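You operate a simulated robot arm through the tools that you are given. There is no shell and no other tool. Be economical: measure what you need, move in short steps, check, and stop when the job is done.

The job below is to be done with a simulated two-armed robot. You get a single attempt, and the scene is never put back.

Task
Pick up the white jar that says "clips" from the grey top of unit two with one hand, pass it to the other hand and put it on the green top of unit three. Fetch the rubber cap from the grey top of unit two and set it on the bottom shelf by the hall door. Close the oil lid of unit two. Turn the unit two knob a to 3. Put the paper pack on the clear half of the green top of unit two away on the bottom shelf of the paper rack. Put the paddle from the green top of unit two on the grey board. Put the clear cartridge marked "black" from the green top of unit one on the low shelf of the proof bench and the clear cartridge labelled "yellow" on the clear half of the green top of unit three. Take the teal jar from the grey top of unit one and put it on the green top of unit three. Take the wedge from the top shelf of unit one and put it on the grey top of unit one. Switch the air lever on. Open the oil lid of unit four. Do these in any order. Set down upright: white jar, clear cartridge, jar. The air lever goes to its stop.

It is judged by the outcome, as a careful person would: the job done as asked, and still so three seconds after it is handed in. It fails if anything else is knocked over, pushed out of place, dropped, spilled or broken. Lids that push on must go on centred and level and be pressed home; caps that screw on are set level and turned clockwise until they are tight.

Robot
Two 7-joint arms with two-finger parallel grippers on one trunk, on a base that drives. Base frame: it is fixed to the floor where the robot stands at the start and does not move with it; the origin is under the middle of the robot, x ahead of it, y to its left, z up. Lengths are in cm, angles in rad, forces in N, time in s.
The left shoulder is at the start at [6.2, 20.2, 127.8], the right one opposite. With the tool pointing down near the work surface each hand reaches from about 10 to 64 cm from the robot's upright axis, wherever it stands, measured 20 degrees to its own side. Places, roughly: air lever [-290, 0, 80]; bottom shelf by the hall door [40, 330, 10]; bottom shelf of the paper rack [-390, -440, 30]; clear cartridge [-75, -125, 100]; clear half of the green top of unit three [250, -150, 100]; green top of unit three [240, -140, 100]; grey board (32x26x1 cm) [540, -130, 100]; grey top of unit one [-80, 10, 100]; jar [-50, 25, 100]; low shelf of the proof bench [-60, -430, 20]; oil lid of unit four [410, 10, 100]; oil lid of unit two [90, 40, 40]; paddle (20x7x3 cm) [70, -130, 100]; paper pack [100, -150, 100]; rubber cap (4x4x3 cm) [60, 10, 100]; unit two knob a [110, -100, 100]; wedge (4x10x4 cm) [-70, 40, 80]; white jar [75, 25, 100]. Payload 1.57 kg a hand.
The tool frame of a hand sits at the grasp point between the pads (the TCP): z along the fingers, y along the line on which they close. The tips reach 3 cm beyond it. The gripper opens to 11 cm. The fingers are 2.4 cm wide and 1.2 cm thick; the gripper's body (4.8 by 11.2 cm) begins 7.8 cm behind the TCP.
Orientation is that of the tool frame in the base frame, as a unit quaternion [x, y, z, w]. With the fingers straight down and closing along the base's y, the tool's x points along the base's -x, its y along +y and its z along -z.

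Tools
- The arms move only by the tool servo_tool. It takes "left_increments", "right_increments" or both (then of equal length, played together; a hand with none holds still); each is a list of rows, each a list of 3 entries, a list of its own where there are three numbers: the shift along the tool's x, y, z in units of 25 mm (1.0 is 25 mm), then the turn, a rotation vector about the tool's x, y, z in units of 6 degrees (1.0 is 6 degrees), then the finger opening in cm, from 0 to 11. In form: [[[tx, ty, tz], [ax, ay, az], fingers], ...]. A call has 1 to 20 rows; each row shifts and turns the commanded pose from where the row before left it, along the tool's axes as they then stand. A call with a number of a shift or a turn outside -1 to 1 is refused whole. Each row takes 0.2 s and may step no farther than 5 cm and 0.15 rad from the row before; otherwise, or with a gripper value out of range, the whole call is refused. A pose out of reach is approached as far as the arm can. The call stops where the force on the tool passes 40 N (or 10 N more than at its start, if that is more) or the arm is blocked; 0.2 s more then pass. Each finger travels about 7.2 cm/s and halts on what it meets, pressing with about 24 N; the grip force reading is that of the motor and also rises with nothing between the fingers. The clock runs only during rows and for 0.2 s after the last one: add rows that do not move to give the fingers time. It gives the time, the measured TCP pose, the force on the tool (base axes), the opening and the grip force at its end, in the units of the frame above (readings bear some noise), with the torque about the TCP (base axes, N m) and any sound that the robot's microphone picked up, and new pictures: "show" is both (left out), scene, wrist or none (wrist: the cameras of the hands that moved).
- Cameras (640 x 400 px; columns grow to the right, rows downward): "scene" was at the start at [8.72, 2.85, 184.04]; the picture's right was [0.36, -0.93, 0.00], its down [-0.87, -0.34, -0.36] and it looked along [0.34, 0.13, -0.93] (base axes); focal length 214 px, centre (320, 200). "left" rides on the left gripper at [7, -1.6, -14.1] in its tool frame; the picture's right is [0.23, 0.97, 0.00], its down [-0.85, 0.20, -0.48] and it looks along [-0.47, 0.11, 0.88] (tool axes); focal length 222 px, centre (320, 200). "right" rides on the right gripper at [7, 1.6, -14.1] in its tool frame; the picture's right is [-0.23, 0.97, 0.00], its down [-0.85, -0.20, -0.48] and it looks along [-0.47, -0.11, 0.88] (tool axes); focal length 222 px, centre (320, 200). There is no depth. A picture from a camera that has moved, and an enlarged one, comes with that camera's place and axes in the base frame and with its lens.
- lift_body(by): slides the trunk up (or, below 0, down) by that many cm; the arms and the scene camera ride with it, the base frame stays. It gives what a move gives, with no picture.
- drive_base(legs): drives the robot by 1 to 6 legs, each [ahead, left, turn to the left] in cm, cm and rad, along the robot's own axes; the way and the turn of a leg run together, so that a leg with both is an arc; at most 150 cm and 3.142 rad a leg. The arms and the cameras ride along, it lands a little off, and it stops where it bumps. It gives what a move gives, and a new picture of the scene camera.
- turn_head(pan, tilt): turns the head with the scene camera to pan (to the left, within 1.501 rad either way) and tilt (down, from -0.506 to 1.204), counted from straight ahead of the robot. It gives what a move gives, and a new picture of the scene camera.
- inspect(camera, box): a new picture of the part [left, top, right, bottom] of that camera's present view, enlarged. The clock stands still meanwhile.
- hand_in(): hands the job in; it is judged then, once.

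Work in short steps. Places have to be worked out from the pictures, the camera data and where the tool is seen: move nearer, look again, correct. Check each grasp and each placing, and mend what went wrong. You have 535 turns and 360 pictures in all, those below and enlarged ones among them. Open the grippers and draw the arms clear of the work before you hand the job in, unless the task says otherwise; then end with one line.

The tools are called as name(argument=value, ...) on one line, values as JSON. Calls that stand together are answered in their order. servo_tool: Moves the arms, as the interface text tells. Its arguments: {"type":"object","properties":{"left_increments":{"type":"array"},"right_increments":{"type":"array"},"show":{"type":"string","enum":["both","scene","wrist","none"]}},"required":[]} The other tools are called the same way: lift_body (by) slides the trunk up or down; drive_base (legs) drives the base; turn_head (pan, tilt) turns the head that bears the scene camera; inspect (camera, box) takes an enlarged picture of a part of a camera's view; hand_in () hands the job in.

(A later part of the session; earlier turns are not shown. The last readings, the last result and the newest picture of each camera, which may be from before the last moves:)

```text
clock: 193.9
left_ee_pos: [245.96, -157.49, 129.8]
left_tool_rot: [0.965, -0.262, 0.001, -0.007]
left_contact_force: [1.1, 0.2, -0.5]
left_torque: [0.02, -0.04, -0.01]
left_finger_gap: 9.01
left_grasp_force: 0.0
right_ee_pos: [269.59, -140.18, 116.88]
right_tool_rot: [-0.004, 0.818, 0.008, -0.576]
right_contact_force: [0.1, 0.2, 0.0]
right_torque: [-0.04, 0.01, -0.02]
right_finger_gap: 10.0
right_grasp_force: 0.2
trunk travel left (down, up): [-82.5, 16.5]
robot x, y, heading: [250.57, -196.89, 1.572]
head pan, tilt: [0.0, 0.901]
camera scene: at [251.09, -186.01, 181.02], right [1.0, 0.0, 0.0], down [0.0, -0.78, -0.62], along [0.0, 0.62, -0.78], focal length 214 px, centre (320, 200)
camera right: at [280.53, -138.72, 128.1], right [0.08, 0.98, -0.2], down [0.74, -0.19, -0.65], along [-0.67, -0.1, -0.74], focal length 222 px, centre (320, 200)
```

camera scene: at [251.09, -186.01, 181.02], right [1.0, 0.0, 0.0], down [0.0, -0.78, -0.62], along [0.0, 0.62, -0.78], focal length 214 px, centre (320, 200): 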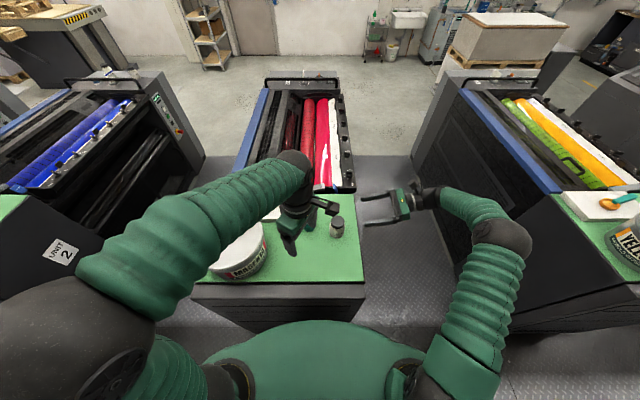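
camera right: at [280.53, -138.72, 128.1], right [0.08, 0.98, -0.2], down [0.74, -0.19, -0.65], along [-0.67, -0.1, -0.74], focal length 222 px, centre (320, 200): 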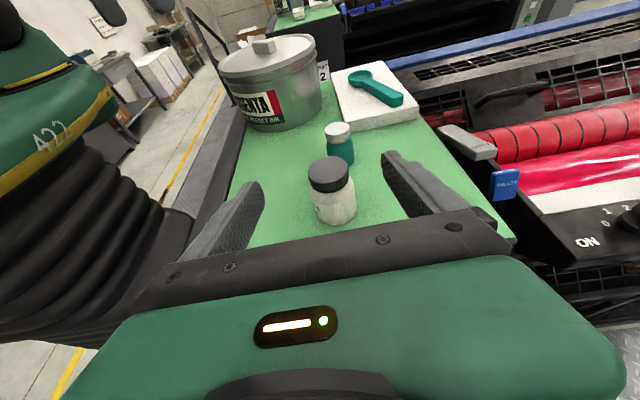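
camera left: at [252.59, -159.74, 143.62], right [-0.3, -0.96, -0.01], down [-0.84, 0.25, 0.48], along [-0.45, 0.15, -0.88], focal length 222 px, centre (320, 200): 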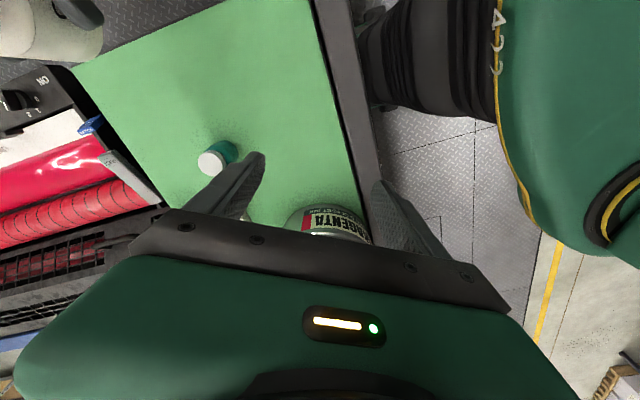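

Both jars stand well. I back the right hand away and return it to the straight-down pose.

servo_tool(right_increments=[[[0.5, -1, -0.5], [0, 0, 0], 10], [[0.5, -1, -0.5], [0, 0, 0], 10], [[0.3, -1, -0.3], [0, 0, 0], 10], [[0, -1, 0], [0, 0, 0], 10], [[0, -1, 0], [0, 0, 0], 10], [[0, -1, 0], [0, 0, 0], 10], [[0, -1, 0], [0, -0.83, 0], 10], [[0, 0, 0], [0, -0.83, 0], 10]], show="none")

servo_tool(right_increments=[[[0, 0, 0], [0, 0, -1], 10], [[0, 0, 0], [0, 0, -1], 10], [[0, 0, 0], [0, 0, -1], 10], [[0, 0, 0], [0, 0, -1], 10], [[0, 0, 0], [0, 0, -1], 10], [[0, 0, 0], [0, 0, -1], 10], [[0, 0, 0], [0, 0, -1], 10], [[0, 0, 0], [0, 0, -1], 10], [[0, 0, 0], [0, 0, -1], 10], [[0, 0, 0], [0, 0, -1], 10], [[0, 0, 0], [0, 0, -1], 10], [[0, 0, 0], [0, 0, -1], 10], [[0, 0, 0], [0, 0, -1], 10], [[0, 0, 0], [0, 0, -1], 10], [[0, 0, 0], [0, 0, -1], 10]], show="none")

servo_tool(right_increments=[[[0, 0, 0], [1, 0, 0], 10], [[0, 0, 0], [1, 0, 0], 10], [[0, 0, 0], [1, 0, 0], 10], [[0, 0, 0], [1, 0, 0], 10], [[0, 0, 0], [1, 0, 0], 10], [[0, 0, 0], [1, 0, 0], 10], [[0, 0, 0], [1, 0, 0], 10], [[0, 0, 0], [1, 0, 0], 10], [[0, 0, 0], [1, 0, 0], 10], [[0, 0, 0], [1, 0, 0], 10]], left_increments=[[[0, 0, 0], [0, 0, 0.5], 9], [[0, 0, 0], [0, 0, 0.5], 9], [[0, 0, 0], [0, 0, 0.5], 9], [[0, 0, 0], [0, 0, 0.5], 9], [[0, 0, 0], [0, 0, 0.5], 9], [[0, 0, 0], [0, 0, 0.5], 9], [[0, 0, 0], [0, 0, 0.5], 9], [[0, 0, 0], [0, 0, 0.5], 9], [[0, 0, 0], [0, 0, 0.5], 9], [[0, 0, 0], [0, 0, 0.5], 9]], show="scene")

```text
clock: 195.7
left_ee_pos: [245.79, -157.49, 129.88]
left_tool_rot: [0.965, -0.261, 0.002, -0.007]
left_contact_force: [-0.2, -0.4, -0.6]
left_torque: [-0.03, -0.03, 0.02]
left_finger_gap: 9.01
left_grasp_force: 0.2
right_ee_pos: [271.27, -157.67, 120.64]
right_tool_rot: [-0.004, 0.865, 0.008, -0.502]
right_contact_force: [-0.3, -0.7, 0.3]
right_torque: [0.01, 0.02, 0.0]
right_finger_gap: 10.02
right_grasp_force: 0.0
trunk travel left (down, up): [-82.5, 16.5]
robot x, y, heading: [250.79, -197.03, 1.57]
head pan, tilt: [0.0, 0.901]
```

```text
clock: 198.9
left_ee_pos: [246.03, -157.32, 129.72]
left_tool_rot: [0.965, -0.262, 0.001, -0.007]
left_contact_force: [-0.6, -0.3, 0.0]
left_torque: [-0.01, 0.0, -0.02]
left_finger_gap: 8.98
left_grasp_force: 0.1
right_ee_pos: [271.72, -157.7, 120.59]
right_tool_rot: [0.615, -0.608, -0.361, 0.349]
right_contact_force: [0.2, 0.6, 0.9]
right_torque: [0.01, 0.01, 0.01]
right_finger_gap: 10.0
right_grasp_force: 0.0
trunk travel left (down, up): [-82.5, 16.5]
robot x, y, heading: [250.67, -196.77, 1.57]
head pan, tilt: [0.0, 0.901]
```

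```text
clock: 201.1
left_ee_pos: [246.06, -157.51, 129.66]
left_tool_rot: [0.864, -0.503, 0.0, -0.008]
left_contact_force: [-0.8, -0.4, -0.4]
left_torque: [0.03, -0.01, 0.01]
left_finger_gap: 8.96
left_grasp_force: 0.1
right_ee_pos: [271.54, -157.62, 120.55]
right_tool_rot: [-0.706, 0.708, 0.008, 0.005]
right_contact_force: [0.4, 0.3, 0.2]
right_torque: [0.05, 0.0, 0.0]
right_finger_gap: 9.99
right_grasp_force: 0.1
trunk travel left (down, up): [-82.5, 16.5]
robot x, y, heading: [250.47, -196.96, 1.568]
head pan, tilt: [0.0, 0.901]
camera scene: at [250.87, -186.02, 181.02], right [1.0, 0.0, 0.0], down [0.0, -0.78, -0.62], along [0.0, 0.62, -0.78], focal length 214 px, centre (320, 200)
```

scene: 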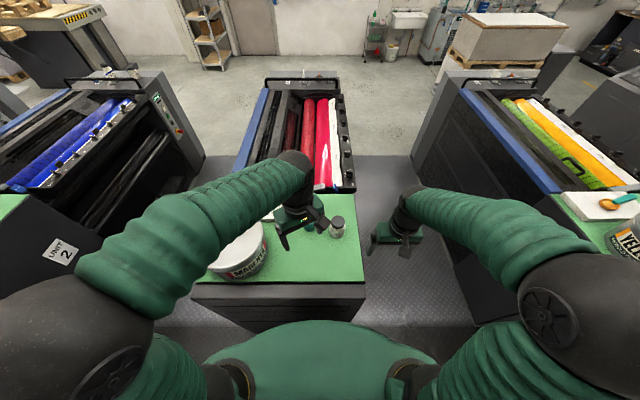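

Now to unit two's south side: back off, strafe left (west), squaring up the left hand meanwhile.

servo_tool(left_increments=[[[0.5, 0, 0], [0, 0, 1], 9], [[0.5, 0, 0], [0, 0, 1], 9], [[0, 0, 0], [0, 0, 1], 9], [[0, 0, 0], [0, 0, 1], 9], [[0, 0, 0], [0, 0, 1], 9]], show="none")

drive_base(legs=[[-28, 0, 0], [0, 80, 0], [0, 83, 0]])

```text
clock: 202.3
left_ee_pos: [247.09, -159.85, 129.71]
left_tool_rot: [-0.704, 0.71, 0.002, 0.007]
left_contact_force: [-1.0, 0.7, -0.5]
left_torque: [-0.01, 0.0, 0.01]
left_finger_gap: 9.01
left_grasp_force: 0.1
right_ee_pos: [271.54, -157.69, 120.57]
right_tool_rot: [-0.706, 0.708, 0.008, 0.004]
right_contact_force: [-0.6, -0.6, -0.2]
right_torque: [0.01, 0.01, 0.0]
right_finger_gap: 9.98
right_grasp_force: 0.2
trunk travel left (down, up): [-82.5, 16.5]
robot x, y, heading: [250.84, -197.2, 1.568]
head pan, tilt: [0.0, 0.901]
```

```text
clock: 212.1
left_ee_pos: [86.03, -187.59, 129.66]
left_tool_rot: [-0.7, 0.714, 0.002, 0.006]
left_contact_force: [-0.6, 0.4, -0.3]
left_torque: [0.0, 0.01, 0.01]
left_finger_gap: 8.99
left_grasp_force: 0.0
right_ee_pos: [110.53, -185.6, 120.38]
right_tool_rot: [-0.702, 0.712, 0.008, 0.004]
right_contact_force: [0.9, -1.4, 0.3]
right_torque: [-0.03, 0.02, 0.04]
right_finger_gap: 9.96
right_grasp_force: 0.1
trunk travel left (down, up): [-82.5, 16.5]
robot x, y, heading: [89.18, -224.63, 1.555]
head pan, tilt: [0.0, 0.901]
camera scene: at [89.71, -213.75, 181.03], right [1.0, -0.01, 0.0], down [-0.01, -0.78, -0.62], along [0.01, 0.62, -0.78], focal length 214 px, centre (320, 200)
```

scene: 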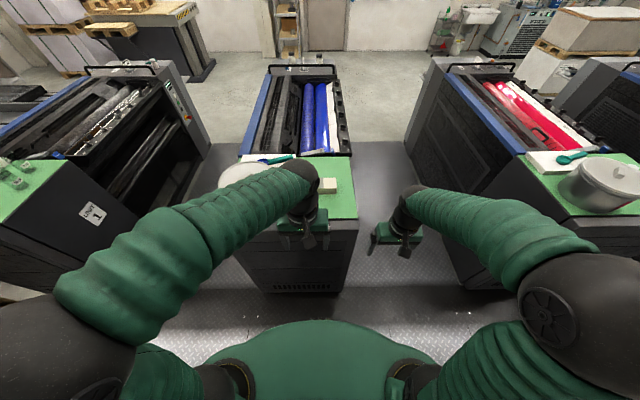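

drive_base(legs=[[27, 0, 0.015]])

inspect(camera="scene", box=[220, 60, 420, 260])

```text
clock: 214.1
left_ee_pos: [85.45, -160.81, 129.81]
left_tool_rot: [-0.706, 0.709, 0.004, 0.009]
left_contact_force: [0.2, 1.0, -0.2]
left_torque: [0.0, -0.02, -0.03]
left_finger_gap: 9.01
left_grasp_force: 0.0
right_ee_pos: [109.76, -158.42, 120.68]
right_tool_rot: [0.707, -0.707, -0.01, -0.005]
right_contact_force: [0.2, 0.2, 0.7]
right_torque: [0.0, 0.02, 0.02]
right_finger_gap: 10.0
right_grasp_force: 0.1
trunk travel left (down, up): [-82.5, 16.5]
robot x, y, heading: [89.03, -197.3, 1.571]
head pan, tilt: [0.0, 0.901]
camera scene: at [89.47, -187.22, 181.07], right [1.0, 0.0, 0.0], down [0.0, -0.78, -0.62], along [0.0, 0.62, -0.78], focal length 214 px, centre (320, 200)
```

scene: 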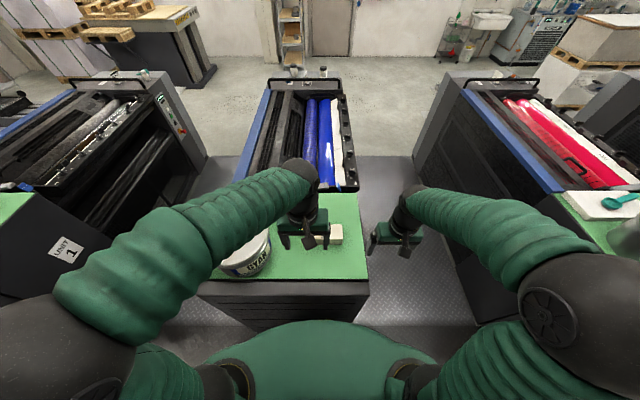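

```text
2.00 times, centred on (320, 160) of scene
camera zoom: at [89.47, -187.22, 181.07], right [1.0, 0.0, 0.0], down [0.0, -0.78, -0.62], along [0.0, 0.62, -0.78], focal length 429 px, centre (320, 280)
```

zoom: 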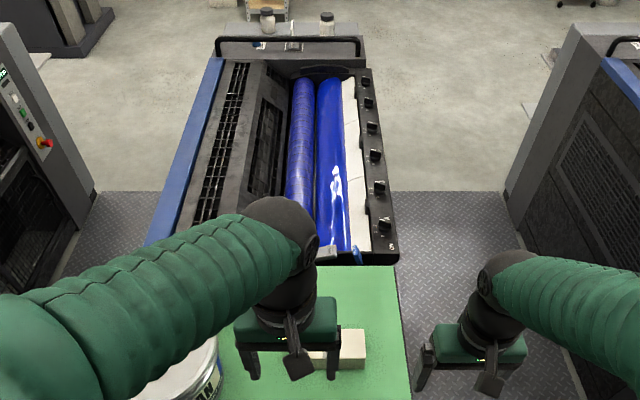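

The knob must be reached from the aisle. First the paddle: I move the left hand over the pad around (72, -135) at z≈130.

servo_tool(left_increments=[[[-0.94, 0.4, 0], [0, 0, 0], 9], [[-0.94, 0.4, 0], [0, 0, 0], 9], [[-0.94, 0.4, 0], [0, 0, 0], 9], [[-0.94, 0.4, 0], [0, 0, 0], 9], [[-0.94, 0.4, 0], [0, 0, 0], 9], [[-0.94, 0.4, 0], [0, 0, 0], 9], [[-0.94, 0.4, 0], [0, 0, 0], 9], [[-0.94, 0.4, 0], [0, 0, 0], 9]])

```text
clock: 215.8
left_ee_pos: [77.33, -141.43, 129.75]
left_tool_rot: [-0.706, 0.709, 0.001, 0.007]
left_contact_force: [-0.7, -0.3, -0.5]
left_torque: [0.0, 0.0, 0.02]
left_finger_gap: 9.01
left_grasp_force: 0.2
right_ee_pos: [109.74, -158.04, 120.66]
right_tool_rot: [0.708, -0.706, -0.008, -0.004]
right_contact_force: [-0.8, -0.6, -0.1]
right_torque: [0.0, -0.01, -0.01]
right_finger_gap: 10.0
right_grasp_force: 0.1
trunk travel left (down, up): [-82.5, 16.5]
robot x, y, heading: [88.79, -197.42, 1.571]
head pan, tilt: [0.0, 0.901]
camera scene: at [89.33, -186.21, 181.0], right [1.0, 0.0, 0.0], down [0.0, -0.79, -0.62], along [0.0, 0.62, -0.79], focal length 214 px, centre (320, 200)
camera left: at [78.76, -148.57, 143.6], right [-0.97, -0.22, -0.01], down [-0.2, 0.85, 0.49], along [-0.1, 0.48, -0.87], focal length 222 px, centre (320, 200)
```

scene: 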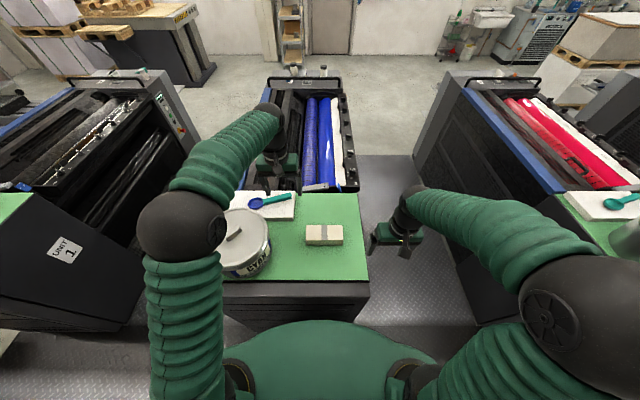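
left: 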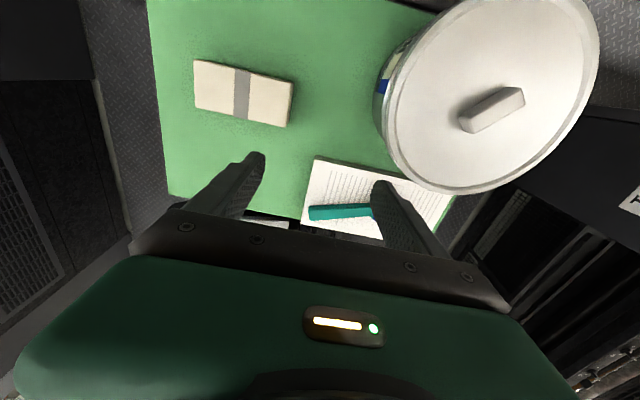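

inspect(camera="scene", box=[220, 170, 380, 290])

```text
3.33 times, centred on (300, 230) of scene
camera zoom: at [89.33, -186.21, 181.0], right [1.0, 0.0, 0.0], down [0.0, -0.79, -0.62], along [0.0, 0.62, -0.79], focal length 715 px, centre (387, 100)
```

zoom: 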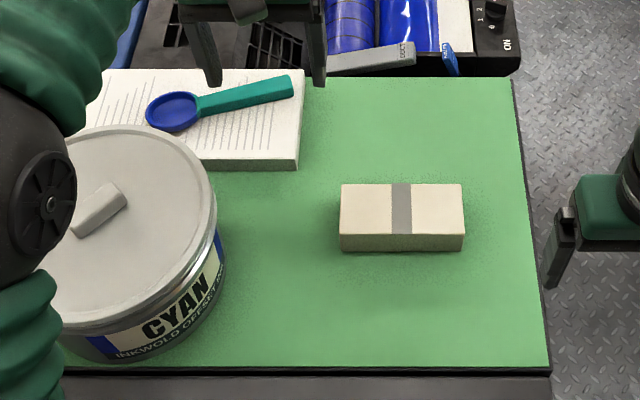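

Paddle handle centre ≈(69.6,-124.5), angled ~17°. I move over (67.5,-124.7) and yaw the hand 72° so it closes across the handle.

servo_tool(left_increments=[[[-0.96, 0.56, 0], [0, 0, 0.7], 6], [[-0.96, 0.56, 0], [0, 0, 0], 6], [[-0.96, 0.56, 0], [0, 0, 0], 6], [[-0.96, 0.56, 0], [0, 0, 0], 6], [[-0.96, 0.56, 0], [0, 0, 0], 6], [[-0.96, 0.56, 0], [0, 0, 0], 6], [[-0.96, 0.56, 0], [0, 0, 0], 6], [[0, 0, 0], [0, 0, 1], 6], [[0, 0, 0], [0, 0, 1], 6], [[0, 0, 0], [0, 0, 1], 6], [[0, 0, 0], [0, 0, 1], 6], [[0, 0, 0], [0, 0, 1], 6], [[0, 0, 0], [0, 0, 1], 6], [[0, 0, 0], [0, 0, 1], 6], [[0, 0, 0], [0, 0, 1], 6], [[0, 0, 0], [0, 0, 1], 6], [[0, 0, 0], [0, 0, 1], 6], [[0, 0, 0], [0, 0, 1], 6], [[0, 0, 0], [0, 0, 0], 6]], show="wrist")

```text
clock: 219.8
left_ee_pos: [67.25, -132.36, 130.08]
left_tool_rot: [-0.169, 0.986, 0.005, 0.005]
left_contact_force: [0.2, -0.7, 0.7]
left_torque: [0.01, 0.01, 0.02]
left_finger_gap: 6.01
left_grasp_force: 0.1
left hand out of reach, approached as far as the arm can: row 4, 5, 6, 7
right_ee_pos: [109.8, -158.03, 120.62]
right_tool_rot: [0.707, -0.707, -0.008, -0.003]
right_contact_force: [0.3, 0.0, 0.6]
right_torque: [-0.01, 0.0, -0.01]
right_finger_gap: 10.01
right_grasp_force: 0.1
trunk travel left (down, up): [-82.5, 16.5]
robot x, y, heading: [88.94, -197.32, 1.576]
head pan, tilt: [0.0, 0.901]
camera left: at [61.04, -136.41, 143.93], right [-0.54, 0.84, 0.01], down [0.74, 0.47, 0.49], along [0.41, 0.27, -0.87], focal length 222 px, centre (320, 200)
```

left: 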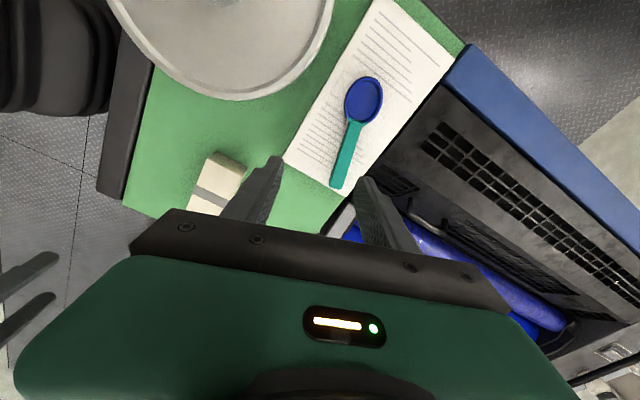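

Out of reach from the south. I'll take the paddle from the west aisle instead: retract the left hand, back off, strafe west to x≈3, go north to y≈-130 and turn east.

servo_tool(left_increments=[[[0, -1, 0], [0, 0, -1], 6], [[0, -1, 0], [0, 0, -1], 6], [[0, -1, 0], [0, 0, -1], 6], [[0, -1, 0], [0, 0, -1], 6], [[0, -1, 0], [0, 0, -1], 6], [[0, -1, 0], [0, 0, -1], 6], [[0, -1, 0], [0, 0, -1], 6], [[0.5, -0.8, 0], [0, 0, -1], 6], [[1, 0, 0], [0, 0, -1], 6], [[1, 0, 0], [0, 0, -1], 6], [[0.5, 0, 0], [0, 0, -1], 6], [[0, 0, 0], [0, 0, -0.7], 6]], show="none")

drive_base(legs=[[-30, 0, 0], [0, 88, 0]])

```text
clock: 222.4
left_ee_pos: [78.97, -136.05, 136.14]
left_tool_rot: [-0.707, 0.708, 0.002, 0.007]
left_contact_force: [-0.4, -0.3, -0.1]
left_torque: [-0.02, 0.03, 0.0]
left_finger_gap: 6.01
left_grasp_force: 0.0
left hand out of reach, approached as far as the arm can: row 1, 2, 3, 4, 5, 6, 7, 8, 9, 10, 11
right_ee_pos: [109.99, -158.13, 120.62]
right_tool_rot: [0.708, -0.706, -0.008, -0.004]
right_contact_force: [0.7, 0.6, 1.1]
right_torque: [-0.02, -0.02, -0.04]
right_finger_gap: 10.0
right_grasp_force: 0.0
trunk travel left (down, up): [-82.5, 16.5]
robot x, y, heading: [89.05, -197.76, 1.575]
head pan, tilt: [0.0, 0.901]
```

```text
clock: 228.8
left_ee_pos: [-9.94, -166.88, 136.23]
left_tool_rot: [0.711, -0.703, -0.004, -0.005]
left_contact_force: [-0.5, 0.0, 0.1]
left_torque: [-0.01, 0.02, 0.0]
left_finger_gap: 6.01
left_grasp_force: 0.0
right_ee_pos: [21.43, -188.6, 120.53]
right_tool_rot: [0.712, -0.702, -0.009, -0.003]
right_contact_force: [0.6, 0.0, 0.7]
right_torque: [0.01, 0.02, -0.02]
right_finger_gap: 10.0
right_grasp_force: 0.0
trunk travel left (down, up): [-82.5, 16.5]
robot x, y, heading: [0.81, -228.11, 1.582]
head pan, tilt: [0.0, 0.901]
camera scene: at [1.48, -217.14, 181.01], right [1.0, 0.01, 0.0], down [0.01, -0.79, -0.62], along [-0.01, 0.62, -0.79], focal length 214 px, centre (320, 200)
```

scene: 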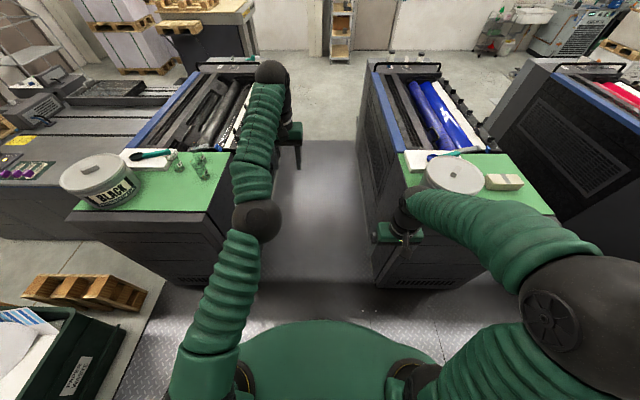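

The clear cartridges are on unit one's green top near its east edge. I pull the left hand in and drive north into the aisle, then turn east.

servo_tool(left_increments=[[[1, 0, 0], [0, 0, 0], 8], [[1, 0, 0], [0, 0, 0], 8], [[1, 0, 0], [0, 0, 0], 8], [[1, 0, 0], [0, 0, 0], 8], [[1, 0, 0.2], [0, 0, 0], 8], [[1, 0, 0.2], [0, 0, 0], 8], [[1, 0, 0.2], [0, 0, 0], 8], [[1, 0, 0.2], [0, 0, 0], 8], [[0, -0.5, 0], [0, 0, 0], 8]], show="none")

drive_base(legs=[[96, 0, 0], [0, 0, -1.58]])

```text
clock: 230.8
left_ee_pos: [-7.89, -180.84, 135.85]
left_tool_rot: [0.711, -0.704, -0.002, -0.006]
left_contact_force: [1.3, -0.5, 0.4]
left_torque: [-0.04, 0.03, -0.02]
left_finger_gap: 7.99
left_grasp_force: 0.1
left hand out of reach, approached as far as the arm can: row 1, 2, 3
right_ee_pos: [21.1, -188.64, 120.64]
right_tool_rot: [0.713, -0.701, -0.008, -0.004]
right_contact_force: [1.2, -0.2, -0.3]
right_torque: [0.0, -0.01, 0.03]
right_finger_gap: 9.99
right_grasp_force: 0.0
trunk travel left (down, up): [-82.5, 16.5]
robot x, y, heading: [1.13, -228.55, 1.586]
head pan, tilt: [0.0, 0.901]
```

```text
clock: 239.8
left_ee_pos: [46.77, -123.18, 136.03]
left_tool_rot: [0.019, 1.0, -0.004, 0.007]
left_contact_force: [0.6, -0.1, 0.9]
left_torque: [0.01, -0.03, 0.0]
left_finger_gap: 7.99
left_grasp_force: 0.1
right_ee_pos: [37.56, -151.67, 120.77]
right_tool_rot: [0.015, 1.0, 0.003, 0.01]
right_contact_force: [0.1, -1.7, 0.1]
right_torque: [-0.03, -0.01, -0.01]
right_finger_gap: 10.0
right_grasp_force: 0.0
trunk travel left (down, up): [-82.5, 16.5]
robot x, y, heading: [-0.86, -129.55, -0.031]
head pan, tilt: [0.0, 0.901]
camera scene: at [10.23, -129.83, 181.02], right [-0.03, -1.0, 0.0], down [-0.78, 0.03, -0.62], along [0.62, -0.02, -0.78], focal length 214 px, centre (320, 200)
```

scene: 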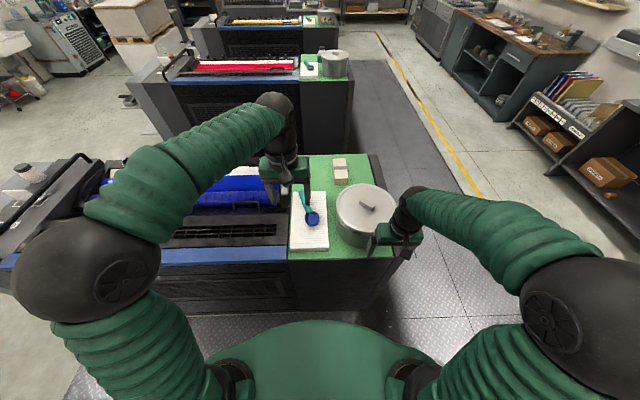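

I raise the right hand a bit (bucket top ≈116 near it) and drive ahead 11 cm.

servo_tool(right_increments=[[[0.5, -0.3, -1], [0, 0, 0], 10], [[0.5, -0.3, -1], [0, 0, 0], 10], [[0.5, -0.3, -1], [0, 0, 0], 10], [[0.5, 0, 0], [0, 0, 0], 10]], show="none")

drive_base(legs=[[11, 0, 0.03]])

inspect(camera="scene", box=[250, 130, 430, 290])

```text
clock: 240.8
left_ee_pos: [46.39, -123.18, 136.0]
left_tool_rot: [0.019, 1.0, -0.004, 0.007]
left_contact_force: [-0.4, 0.5, 0.1]
left_torque: [0.01, 0.01, -0.01]
left_finger_gap: 7.99
left_grasp_force: 0.0
right_ee_pos: [32.14, -153.8, 128.13]
right_tool_rot: [0.016, 1.0, 0.002, 0.01]
right_contact_force: [-0.3, 0.1, -0.2]
right_torque: [-0.04, 0.02, -0.02]
right_finger_gap: 10.01
right_grasp_force: 0.1
trunk travel left (down, up): [-82.5, 16.5]
robot x, y, heading: [-1.03, -129.52, -0.03]
head pan, tilt: [0.0, 0.901]
```

```text
clock: 242.0
left_ee_pos: [56.32, -121.88, 136.57]
left_tool_rot: [0.002, 1.0, -0.003, 0.012]
left_contact_force: [0.2, 0.1, -0.1]
left_torque: [-0.02, -0.08, -0.02]
left_finger_gap: 8.0
left_grasp_force: 0.1
right_ee_pos: [43.04, -153.03, 128.34]
right_tool_rot: [0.0, 1.0, 0.003, 0.013]
right_contact_force: [-1.1, 0.7, 0.6]
right_torque: [0.0, -0.03, 0.04]
right_finger_gap: 10.01
right_grasp_force: 0.0
trunk travel left (down, up): [-82.5, 16.5]
robot x, y, heading: [10.28, -129.46, 0.0]
head pan, tilt: [0.0, 0.901]
camera scene: at [19.67, -129.72, 181.12], right [0.0, -1.0, 0.0], down [-0.78, 0.0, -0.63], along [0.63, 0.0, -0.78], focal length 214 px, centre (320, 200)
```

scene: 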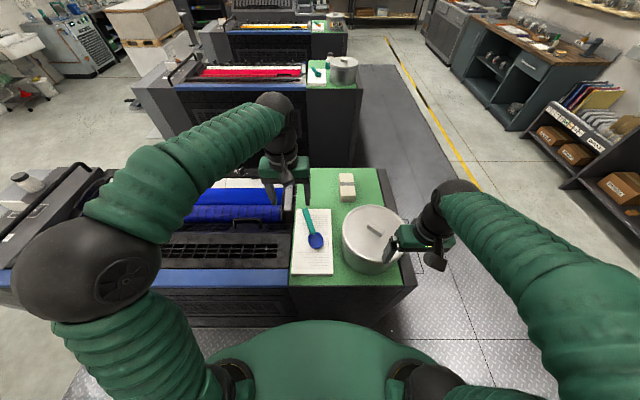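

```text
2.50 times, centred on (340, 210) of scene
camera zoom: at [19.67, -129.72, 181.12], right [0.0, -1.0, 0.0], down [-0.78, 0.0, -0.63], along [0.63, 0.0, -0.78], focal length 536 px, centre (270, 175)
```

zoom: 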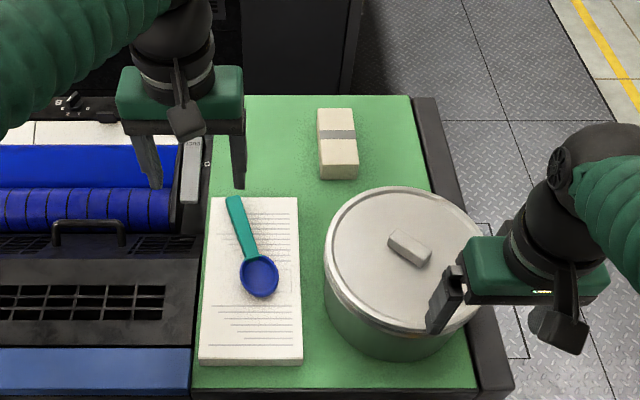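

Grip target on the handle ≈(69, -125.5), 12.7° off. I move there, yaw, and descend to 112.

servo_tool(left_increments=[[[-0.85, -0.24, 0], [0, 0, -0.4], 6], [[-0.85, -0.24, 0], [0, 0, -0.4], 6], [[-0.85, -0.24, 0], [0, 0, -0.4], 6], [[-0.85, -0.24, 0], [0, 0, -0.4], 6], [[-0.85, -0.24, 0], [0, 0, -0.4], 6], [[-0.85, -0.24, 0], [0, 0, -0.1], 6], [[0, 0, 1], [0, 0, 0], 6], [[0, 0, 1], [0, 0, 0], 6], [[0, 0, 1], [0, 0, 0], 6], [[0, 0, 1], [0, 0, 0], 6], [[0, 0, 1], [0, 0, 0], 6], [[0, 0, 1], [0, 0, 0], 6], [[0, 0, 1], [0, 0, 0], 6], [[0, 0, 1], [0, 0, 0], 6], [[0, 0, 1], [0, 0, 0], 6], [[0, 0, 0], [0, 0, 0], 6]], show="wrist")

```text
clock: 245.4
left_ee_pos: [70.54, -124.43, 113.67]
left_tool_rot: [-0.107, 0.994, -0.005, 0.006]
left_contact_force: [0.3, 0.3, 0.5]
left_torque: [0.03, 0.0, -0.01]
left_finger_gap: 5.99
left_grasp_force: 0.1
right_ee_pos: [43.86, -152.99, 128.12]
right_tool_rot: [0.001, 1.0, 0.002, 0.009]
right_contact_force: [0.1, -0.2, -0.2]
right_torque: [-0.02, 0.0, 0.02]
right_finger_gap: 9.99
right_grasp_force: 0.0
trunk travel left (down, up): [-82.5, 16.5]
robot x, y, heading: [9.93, -129.88, -0.001]
head pan, tilt: [0.0, 0.901]
camera left: at [63.73, -127.39, 127.58], right [-0.43, 0.9, -0.01], down [0.79, 0.38, 0.49], along [0.44, 0.2, -0.87], focal length 222 px, centre (320, 200)
```

left: 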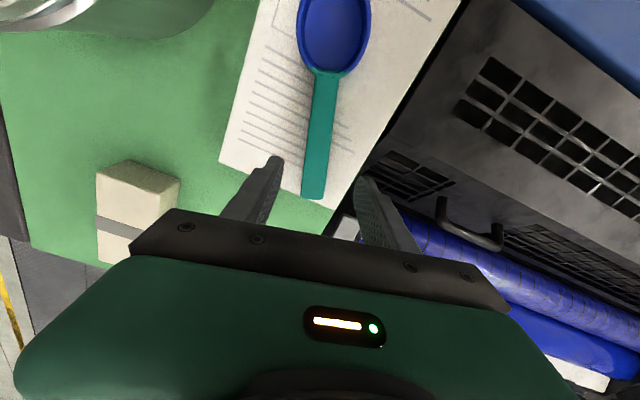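

servo_tool(left_increments=[[[0.5, -0.14, 0.5], [0, 0, -0.5], 6], [[0.5, -0.14, 0.5], [0, 0, -0.5], 6], [[0, 0, 1], [0, 0, 0], 6], [[0, 0, 0.8], [0, 0, 0], 6], [[0, 0, 0], [0, 0, 0], 6]], show="wrist")

```text
clock: 246.6
left_ee_pos: [68.45, -125.66, 106.87]
left_tool_rot: [-0.159, 0.987, -0.006, 0.008]
left_contact_force: [-0.3, -0.3, 0.7]
left_torque: [0.02, 0.02, 0.01]
left_finger_gap: 5.99
left_grasp_force: 0.1
right_ee_pos: [43.98, -152.87, 128.18]
right_tool_rot: [0.0, 1.0, 0.002, 0.009]
right_contact_force: [-1.0, 0.3, -0.2]
right_torque: [-0.01, -0.03, -0.01]
right_finger_gap: 10.03
right_grasp_force: 0.1
trunk travel left (down, up): [-82.5, 16.5]
robot x, y, heading: [10.1, -129.97, -0.002]
head pan, tilt: [0.0, 0.901]
camera left: at [62.04, -129.35, 120.6], right [-0.52, 0.85, -0.01], down [0.74, 0.46, 0.49], along [0.42, 0.24, -0.87], focal length 222 px, centre (320, 200)
```

left: 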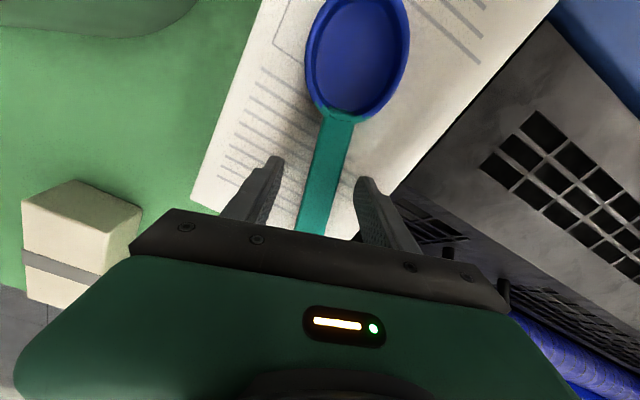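

servo_tool(left_increments=[[[0, 0, 0.2], [0, 0, 0.4], 6], [[0, 0, 0.1], [0, 0, 0], 6], [[0, 0, 0.1], [0, 0, 0], 6], [[0, 0, 0.1], [0, 0, 0], 6], [[0, 0, 0.1], [0, 0, 0], 6]], show="none")

```text
clock: 247.9
left_ee_pos: [68.48, -125.78, 106.08]
left_tool_rot: [-0.139, 0.99, -0.006, 0.011]
left_contact_force: [-10.1, -0.4, 21.1]
left_torque: [0.68, 0.76, 0.32]
left_finger_gap: 6.18
left_grasp_force: 1.4
right_ee_pos: [43.52, -153.0, 128.05]
right_tool_rot: [0.0, 1.0, 0.004, 0.011]
right_contact_force: [-1.1, 0.8, 0.0]
right_torque: [-0.01, 0.0, 0.02]
right_finger_gap: 9.99
right_grasp_force: 0.0
trunk travel left (down, up): [-82.5, 16.5]
robot x, y, heading: [10.38, -129.87, 0.002]
head pan, tilt: [0.0, 0.901]
stopped in row 5 (left hand): the force on the tool passed its limit at 42 N (the readings are from after the stop); the commanded pose is now the measured one
```

Pad surface ≈103. I raise 3 mm and close on the handle.

servo_tool(left_increments=[[[0, 0, -0.12], [0, 0, 0], 6], [[0, 0, 0], [0, 0, 0], 1], [[0, 0, 0], [0, 0, 0], 0], [[0, 0, 0], [0, 0, 0], 0], [[0, 0, 0], [0, 0, 0], 0], [[0, 0, 0], [0, 0, 0], 0]], show="wrist")

```text
clock: 249.3
left_ee_pos: [68.85, -125.56, 105.99]
left_tool_rot: [-0.138, 0.99, -0.007, 0.011]
left_contact_force: [1.3, 5.6, 7.9]
left_torque: [0.33, -0.08, -0.01]
left_finger_gap: 2.4
left_grasp_force: 23.9
right_ee_pos: [43.88, -152.77, 128.17]
right_tool_rot: [0.0, 1.0, 0.002, 0.01]
right_contact_force: [0.6, 0.0, 0.1]
right_torque: [0.0, -0.04, -0.02]
right_finger_gap: 9.99
right_grasp_force: 0.1
trunk travel left (down, up): [-82.5, 16.5]
robot x, y, heading: [10.23, -129.83, -0.0]
head pan, tilt: [0.0, 0.901]
camera left: at [62.15, -128.9, 119.83], right [-0.49, 0.87, -0.02], down [0.76, 0.43, 0.49], along [0.44, 0.22, -0.87], focal length 222 px, centre (320, 200)
```

left: 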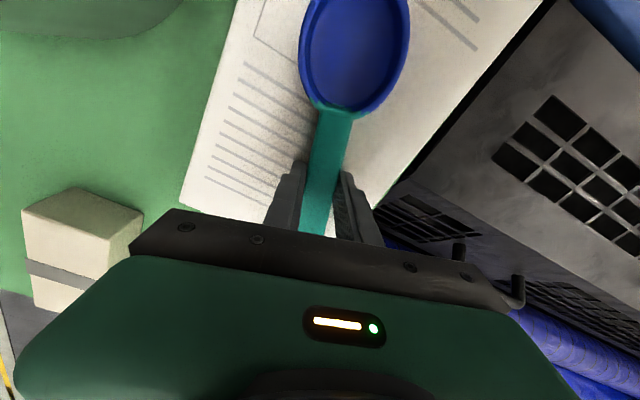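

Handle gripped (2.4 cm). I lift, retract the left hand, and look at unit one's green top behind by turning the robot.

servo_tool(left_increments=[[[0, 0, -0.5], [0, 0, 0], 0], [[0, 0, -1], [0, 0, 0], 0], [[0, 0, -1], [0, 0, 0], 0], [[0, 0, -1], [0, 0, 0], 0], [[0, 0, -1], [0, 0, 0], 0], [[0, 0, -1], [0, 0, 0], 0], [[0, 0, -1], [0, 0, 0], 0], [[0, 0, -1], [0, 0, 0], 0], [[0, 0, -1], [0, 0, 0], 0], [[0, 0, -1], [0, 0, 0], 0], [[1, 0.5, -0.5], [0, 0, 0], 0], [[1, 0.5, 0], [0, 0, 0], 0], [[1, 0.5, 0], [0, 0, 0], 0], [[1, 0.5, 0], [0, 0, 0], 0], [[1, 0.5, 0], [0, 0, 0], 0], [[1, 0.5, 0], [0, 0, 0], 0], [[1, 0.5, 0], [0, 0, 0], 0], [[1, 0.5, 0], [0, 0, 0], 0], [[0.5, 0.5, 0], [0, 0, 0], 0]], show="wrist")

drive_base(legs=[[-12, 0, 0], [0, 0, 3.14]])

```text
clock: 253.3
left_ee_pos: [44.81, -120.46, 130.71]
left_tool_rot: [-0.139, 0.99, -0.006, 0.012]
left_contact_force: [0.4, -0.2, 0.0]
left_torque: [0.03, -0.02, -0.01]
left_finger_gap: 2.41
left_grasp_force: 24.3
right_ee_pos: [43.77, -152.87, 128.13]
right_tool_rot: [0.001, 1.0, 0.002, 0.01]
right_contact_force: [-0.6, 0.2, -0.2]
right_torque: [0.02, 0.01, 0.0]
right_finger_gap: 10.02
right_grasp_force: 0.1
trunk travel left (down, up): [-82.5, 16.5]
robot x, y, heading: [10.13, -129.75, 0.001]
head pan, tilt: [0.0, 0.901]
camera left: at [38.07, -123.73, 144.34], right [-0.49, 0.87, -0.02], down [0.76, 0.43, 0.49], along [0.44, 0.22, -0.87], focal length 222 px, centre (320, 200)
```

left: 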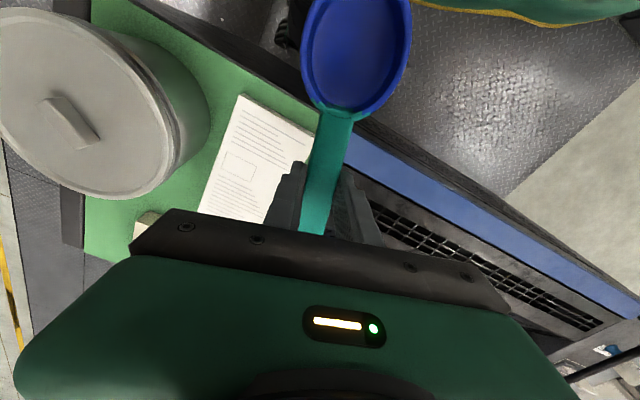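

```text
clock: 261.9
left_ee_pos: [-36.53, -139.89, 130.46]
left_tool_rot: [0.989, 0.149, -0.011, -0.005]
left_contact_force: [-0.2, 0.7, -1.3]
left_torque: [-0.03, 0.02, 0.01]
left_finger_gap: 2.39
left_grasp_force: 24.5
right_ee_pos: [-36.25, -107.33, 128.0]
right_tool_rot: [1.0, 0.01, -0.009, 0.003]
right_contact_force: [-0.7, 0.0, 0.0]
right_torque: [0.01, 0.0, -0.01]
right_finger_gap: 10.01
right_grasp_force: 0.0
trunk travel left (down, up): [-82.5, 16.5]
robot x, y, heading: [-1.83, -129.91, -3.122]
head pan, tilt: [0.0, 0.901]
camera scene: at [-12.49, -129.82, 181.03], right [-0.02, 1.0, 0.0], down [0.78, 0.02, -0.62], along [-0.62, -0.01, -0.78], focal length 214 px, centre (320, 200)
```

scene: 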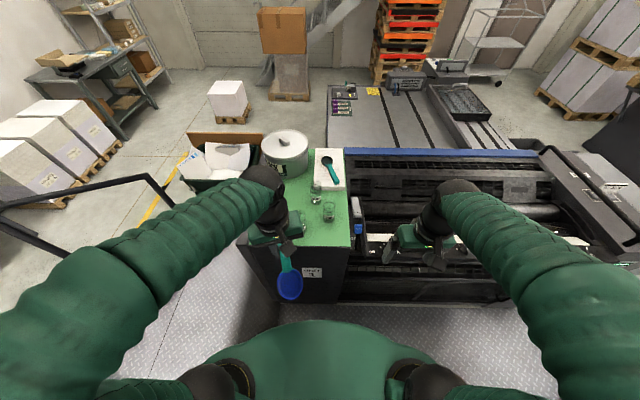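

inspect(camera="scene", box=[250, 140, 400, 260])

```text
3.33 times, centred on (325, 200) of scene
camera zoom: at [-12.49, -129.82, 181.03], right [-0.02, 1.0, 0.0], down [0.78, 0.02, -0.62], along [-0.62, -0.01, -0.78], focal length 715 px, centre (303, 200)
```

zoom: 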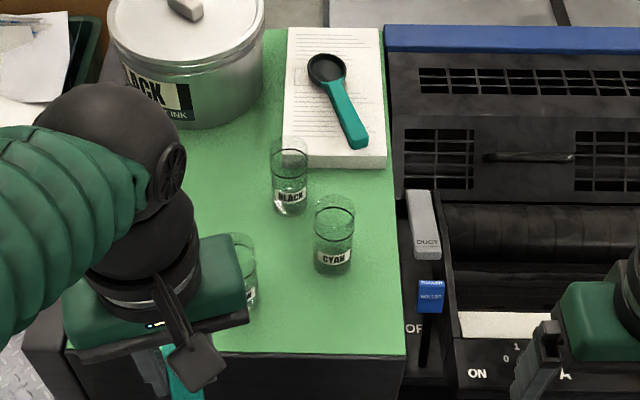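

Cartridges: BLACK, CYAN, and presumably YELLOW behind the left hand (≈(-61,-138)). I shift the robot 16 cm left and 8 ahead so the right hand serves it and the left clears the view.

drive_base(legs=[[8, 16, -0.02]])

inspect(camera="scene", box=[280, 130, 440, 270])

```text
clock: 263.4
left_ee_pos: [-44.59, -153.66, 130.65]
left_tool_rot: [0.99, 0.138, -0.012, -0.001]
left_contact_force: [0.4, 0.0, -1.8]
left_torque: [-0.03, 0.0, 0.01]
left_finger_gap: 2.39
left_grasp_force: 23.9
right_ee_pos: [-43.61, -121.07, 127.98]
right_tool_rot: [1.0, -0.001, -0.011, 0.008]
right_contact_force: [0.3, -0.1, 0.1]
right_torque: [-0.01, 0.0, -0.03]
right_finger_gap: 9.99
right_grasp_force: 0.2
trunk travel left (down, up): [-82.5, 16.5]
robot x, y, heading: [-10.44, -145.47, -3.142]
head pan, tilt: [0.0, 0.901]
camera scene: at [-20.11, -143.02, 181.03], right [0.0, 1.0, -0.01], down [0.78, -0.01, -0.62], along [-0.62, -0.01, -0.78], focal length 214 px, centre (320, 200)
```

scene: 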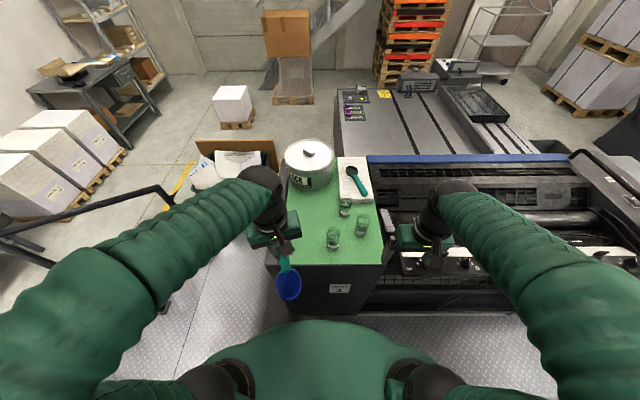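

```text
2.86 times, centred on (360, 200) of scene
camera zoom: at [-20.11, -143.02, 181.03], right [0.0, 1.0, -0.01], down [0.78, -0.01, -0.62], along [-0.62, -0.01, -0.78], focal length 613 px, centre (206, 200)
```

zoom: 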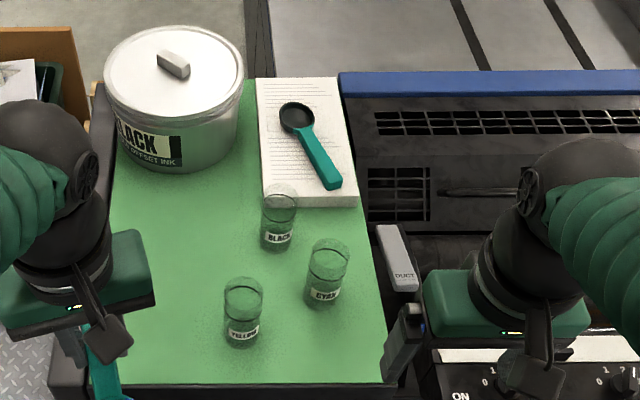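

YELLOW ≈(-59.8,-138.8), ~13 cm tall. I move the right hand above it (z 128) while drawing the left hand with the paddle back.

servo_tool(right_increments=[[[-0.81, 0.89, -0.2], [0, 0, 0], 8], [[-0.81, 0.89, -0.2], [0, 0, 0], 8], [[-0.81, 0.89, 0], [0, 0, 0], 8], [[-0.81, 0.89, 0], [0, 0, 0], 8], [[-0.81, 0.89, 0], [0, 0, 0], 8], [[-0.81, 0.89, 0], [0, 0, 0], 8], [[-0.81, 0.89, 0], [0, 0, 0], 8], [[-0.81, 0.89, 0], [0, 0, 0], 8]], left_increments=[[[0.4, 0.8, 0], [0, 0, 0], 0], [[0.4, 0.8, 0], [0, 0, 0], 0], [[0.4, 0.8, 0], [0, 0, 0], 0], [[0.4, 0.8, 0], [0, 0, 0], 0], [[0.4, 0.8, 0], [0, 0, 0], 0], [[0.4, 0.8, 0], [0, 0, 0], 0], [[0, 0, 0], [0, 0, 0], 0], [[0, 0, 0], [0, 0, 0], 0]])

```text
clock: 265.2
left_ee_pos: [-39.95, -160.59, 129.85]
left_tool_rot: [0.99, 0.138, -0.009, -0.007]
left_contact_force: [0.0, 0.0, -0.1]
left_torque: [-0.02, 0.01, -0.03]
left_finger_gap: 2.37
left_grasp_force: 24.3
left hand out of reach, approached as far as the arm can: row 4, 5, 6
right_ee_pos: [-60.39, -140.14, 129.13]
right_tool_rot: [1.0, -0.001, -0.008, 0.003]
right_contact_force: [0.0, 1.2, -0.2]
right_torque: [-0.03, 0.02, -0.01]
right_finger_gap: 7.97
right_grasp_force: 0.1
trunk travel left (down, up): [-82.5, 16.5]
robot x, y, heading: [-9.78, -145.47, -3.142]
head pan, tilt: [0.0, 0.901]
camera scene: at [-20.8, -144.84, 181.01], right [0.0, 1.0, 0.0], down [0.79, 0.0, -0.62], along [-0.62, 0.0, -0.79], focal length 214 px, centre (320, 200)
camera right: at [-53.16, -141.61, 143.11], right [-0.23, -0.97, 0.01], down [-0.85, 0.2, 0.49], along [-0.48, 0.11, -0.87], focal length 222 px, centre (320, 200)
camera left: at [-33.57, -157.11, 143.56], right [0.49, -0.87, -0.02], down [-0.76, -0.43, 0.49], along [-0.44, -0.23, -0.87], focal length 222 px, centre (320, 200)
```

scene: 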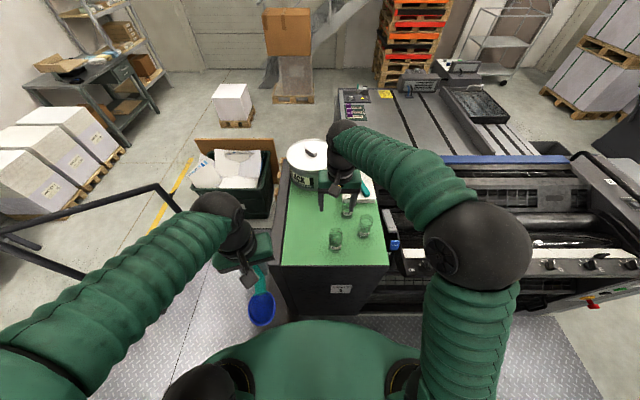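
right: 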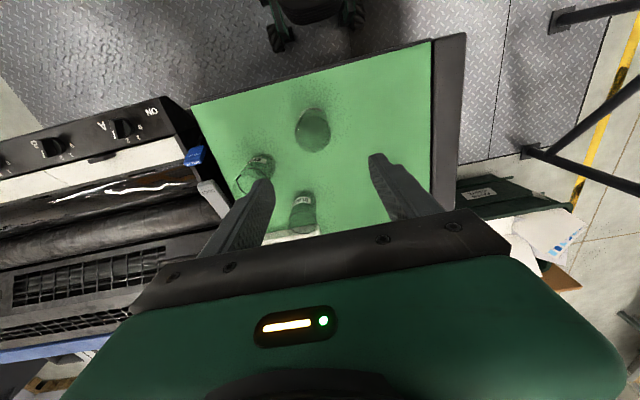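
left: 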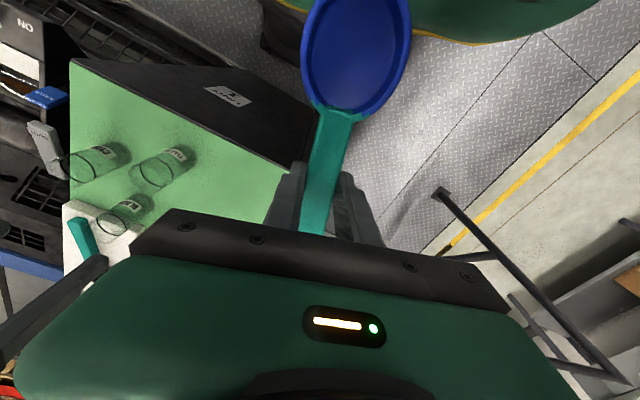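

servo_tool(right_increments=[[[0.4, -0.3, 0.8], [0, 0, 0], 8], [[0, 0, 1], [0, 0, 0], 8], [[0, 0, 1], [0, 0, 0], 8], [[0, 0, 0.8], [0, 0, 0], 8], [[0, 0, 0], [0, 0, 0], 8]], show="wrist")

```text
clock: 266.4
left_ee_pos: [-39.78, -161.13, 129.75]
left_tool_rot: [0.99, 0.138, -0.01, -0.007]
left_contact_force: [1.2, -0.5, -0.5]
left_torque: [0.03, 0.0, -0.01]
left_finger_gap: 2.39
left_grasp_force: 24.1
right_ee_pos: [-59.0, -140.12, 120.33]
right_tool_rot: [1.0, -0.001, -0.01, 0.001]
right_contact_force: [-0.8, 0.3, 0.7]
right_torque: [-0.02, -0.02, 0.02]
right_finger_gap: 8.0
right_grasp_force: 0.1
trunk travel left (down, up): [-82.5, 16.5]
robot x, y, heading: [-9.84, -145.59, -3.141]
head pan, tilt: [0.0, 0.901]
camera right: at [-51.86, -141.72, 134.31], right [-0.23, -0.97, 0.01], down [-0.85, 0.2, 0.49], along [-0.48, 0.11, -0.87], focal length 222 px, centre (320, 200)
```

right: 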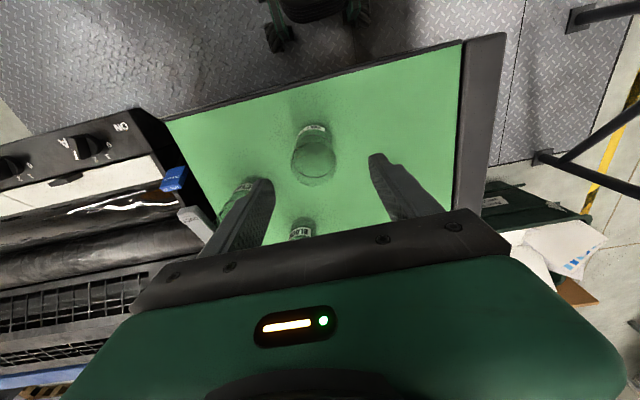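

servo_tool(right_increments=[[[0.16, -0.24, 1], [0, 0, 0], 8], [[0, 0, 1], [0, 0, 0], 8], [[0, 0, 1], [0, 0, 0], 8], [[0, 0, 1], [0, 0, 0], 8], [[0, 0, 0.8], [0, 0, 0], 8], [[0, 0, 0], [0, 0, 0], 8]], show="wrist")

```text
clock: 267.8
left_ee_pos: [-39.76, -160.88, 129.7]
left_tool_rot: [0.99, 0.139, -0.009, -0.007]
left_contact_force: [-0.2, -0.2, -1.6]
left_torque: [-0.02, 0.02, 0.01]
left_finger_gap: 2.4
left_grasp_force: 23.4
right_ee_pos: [-58.98, -139.27, 108.42]
right_tool_rot: [1.0, -0.002, -0.009, 0.001]
right_contact_force: [0.2, 0.1, 0.2]
right_torque: [-0.02, -0.02, -0.01]
right_finger_gap: 7.99
right_grasp_force: 0.1
trunk travel left (down, up): [-82.5, 16.5]
robot x, y, heading: [-9.77, -145.42, -3.143]
head pan, tilt: [0.0, 0.901]
camera right: at [-51.82, -140.92, 122.43], right [-0.23, -0.97, 0.01], down [-0.85, 0.2, 0.49], along [-0.48, 0.11, -0.87], focal length 222 px, centre (320, 200)
```

right: 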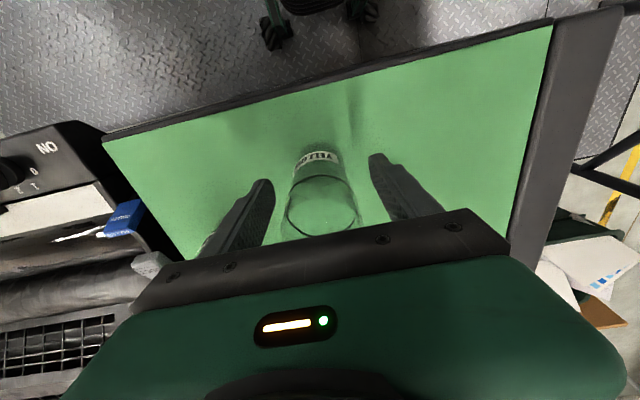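

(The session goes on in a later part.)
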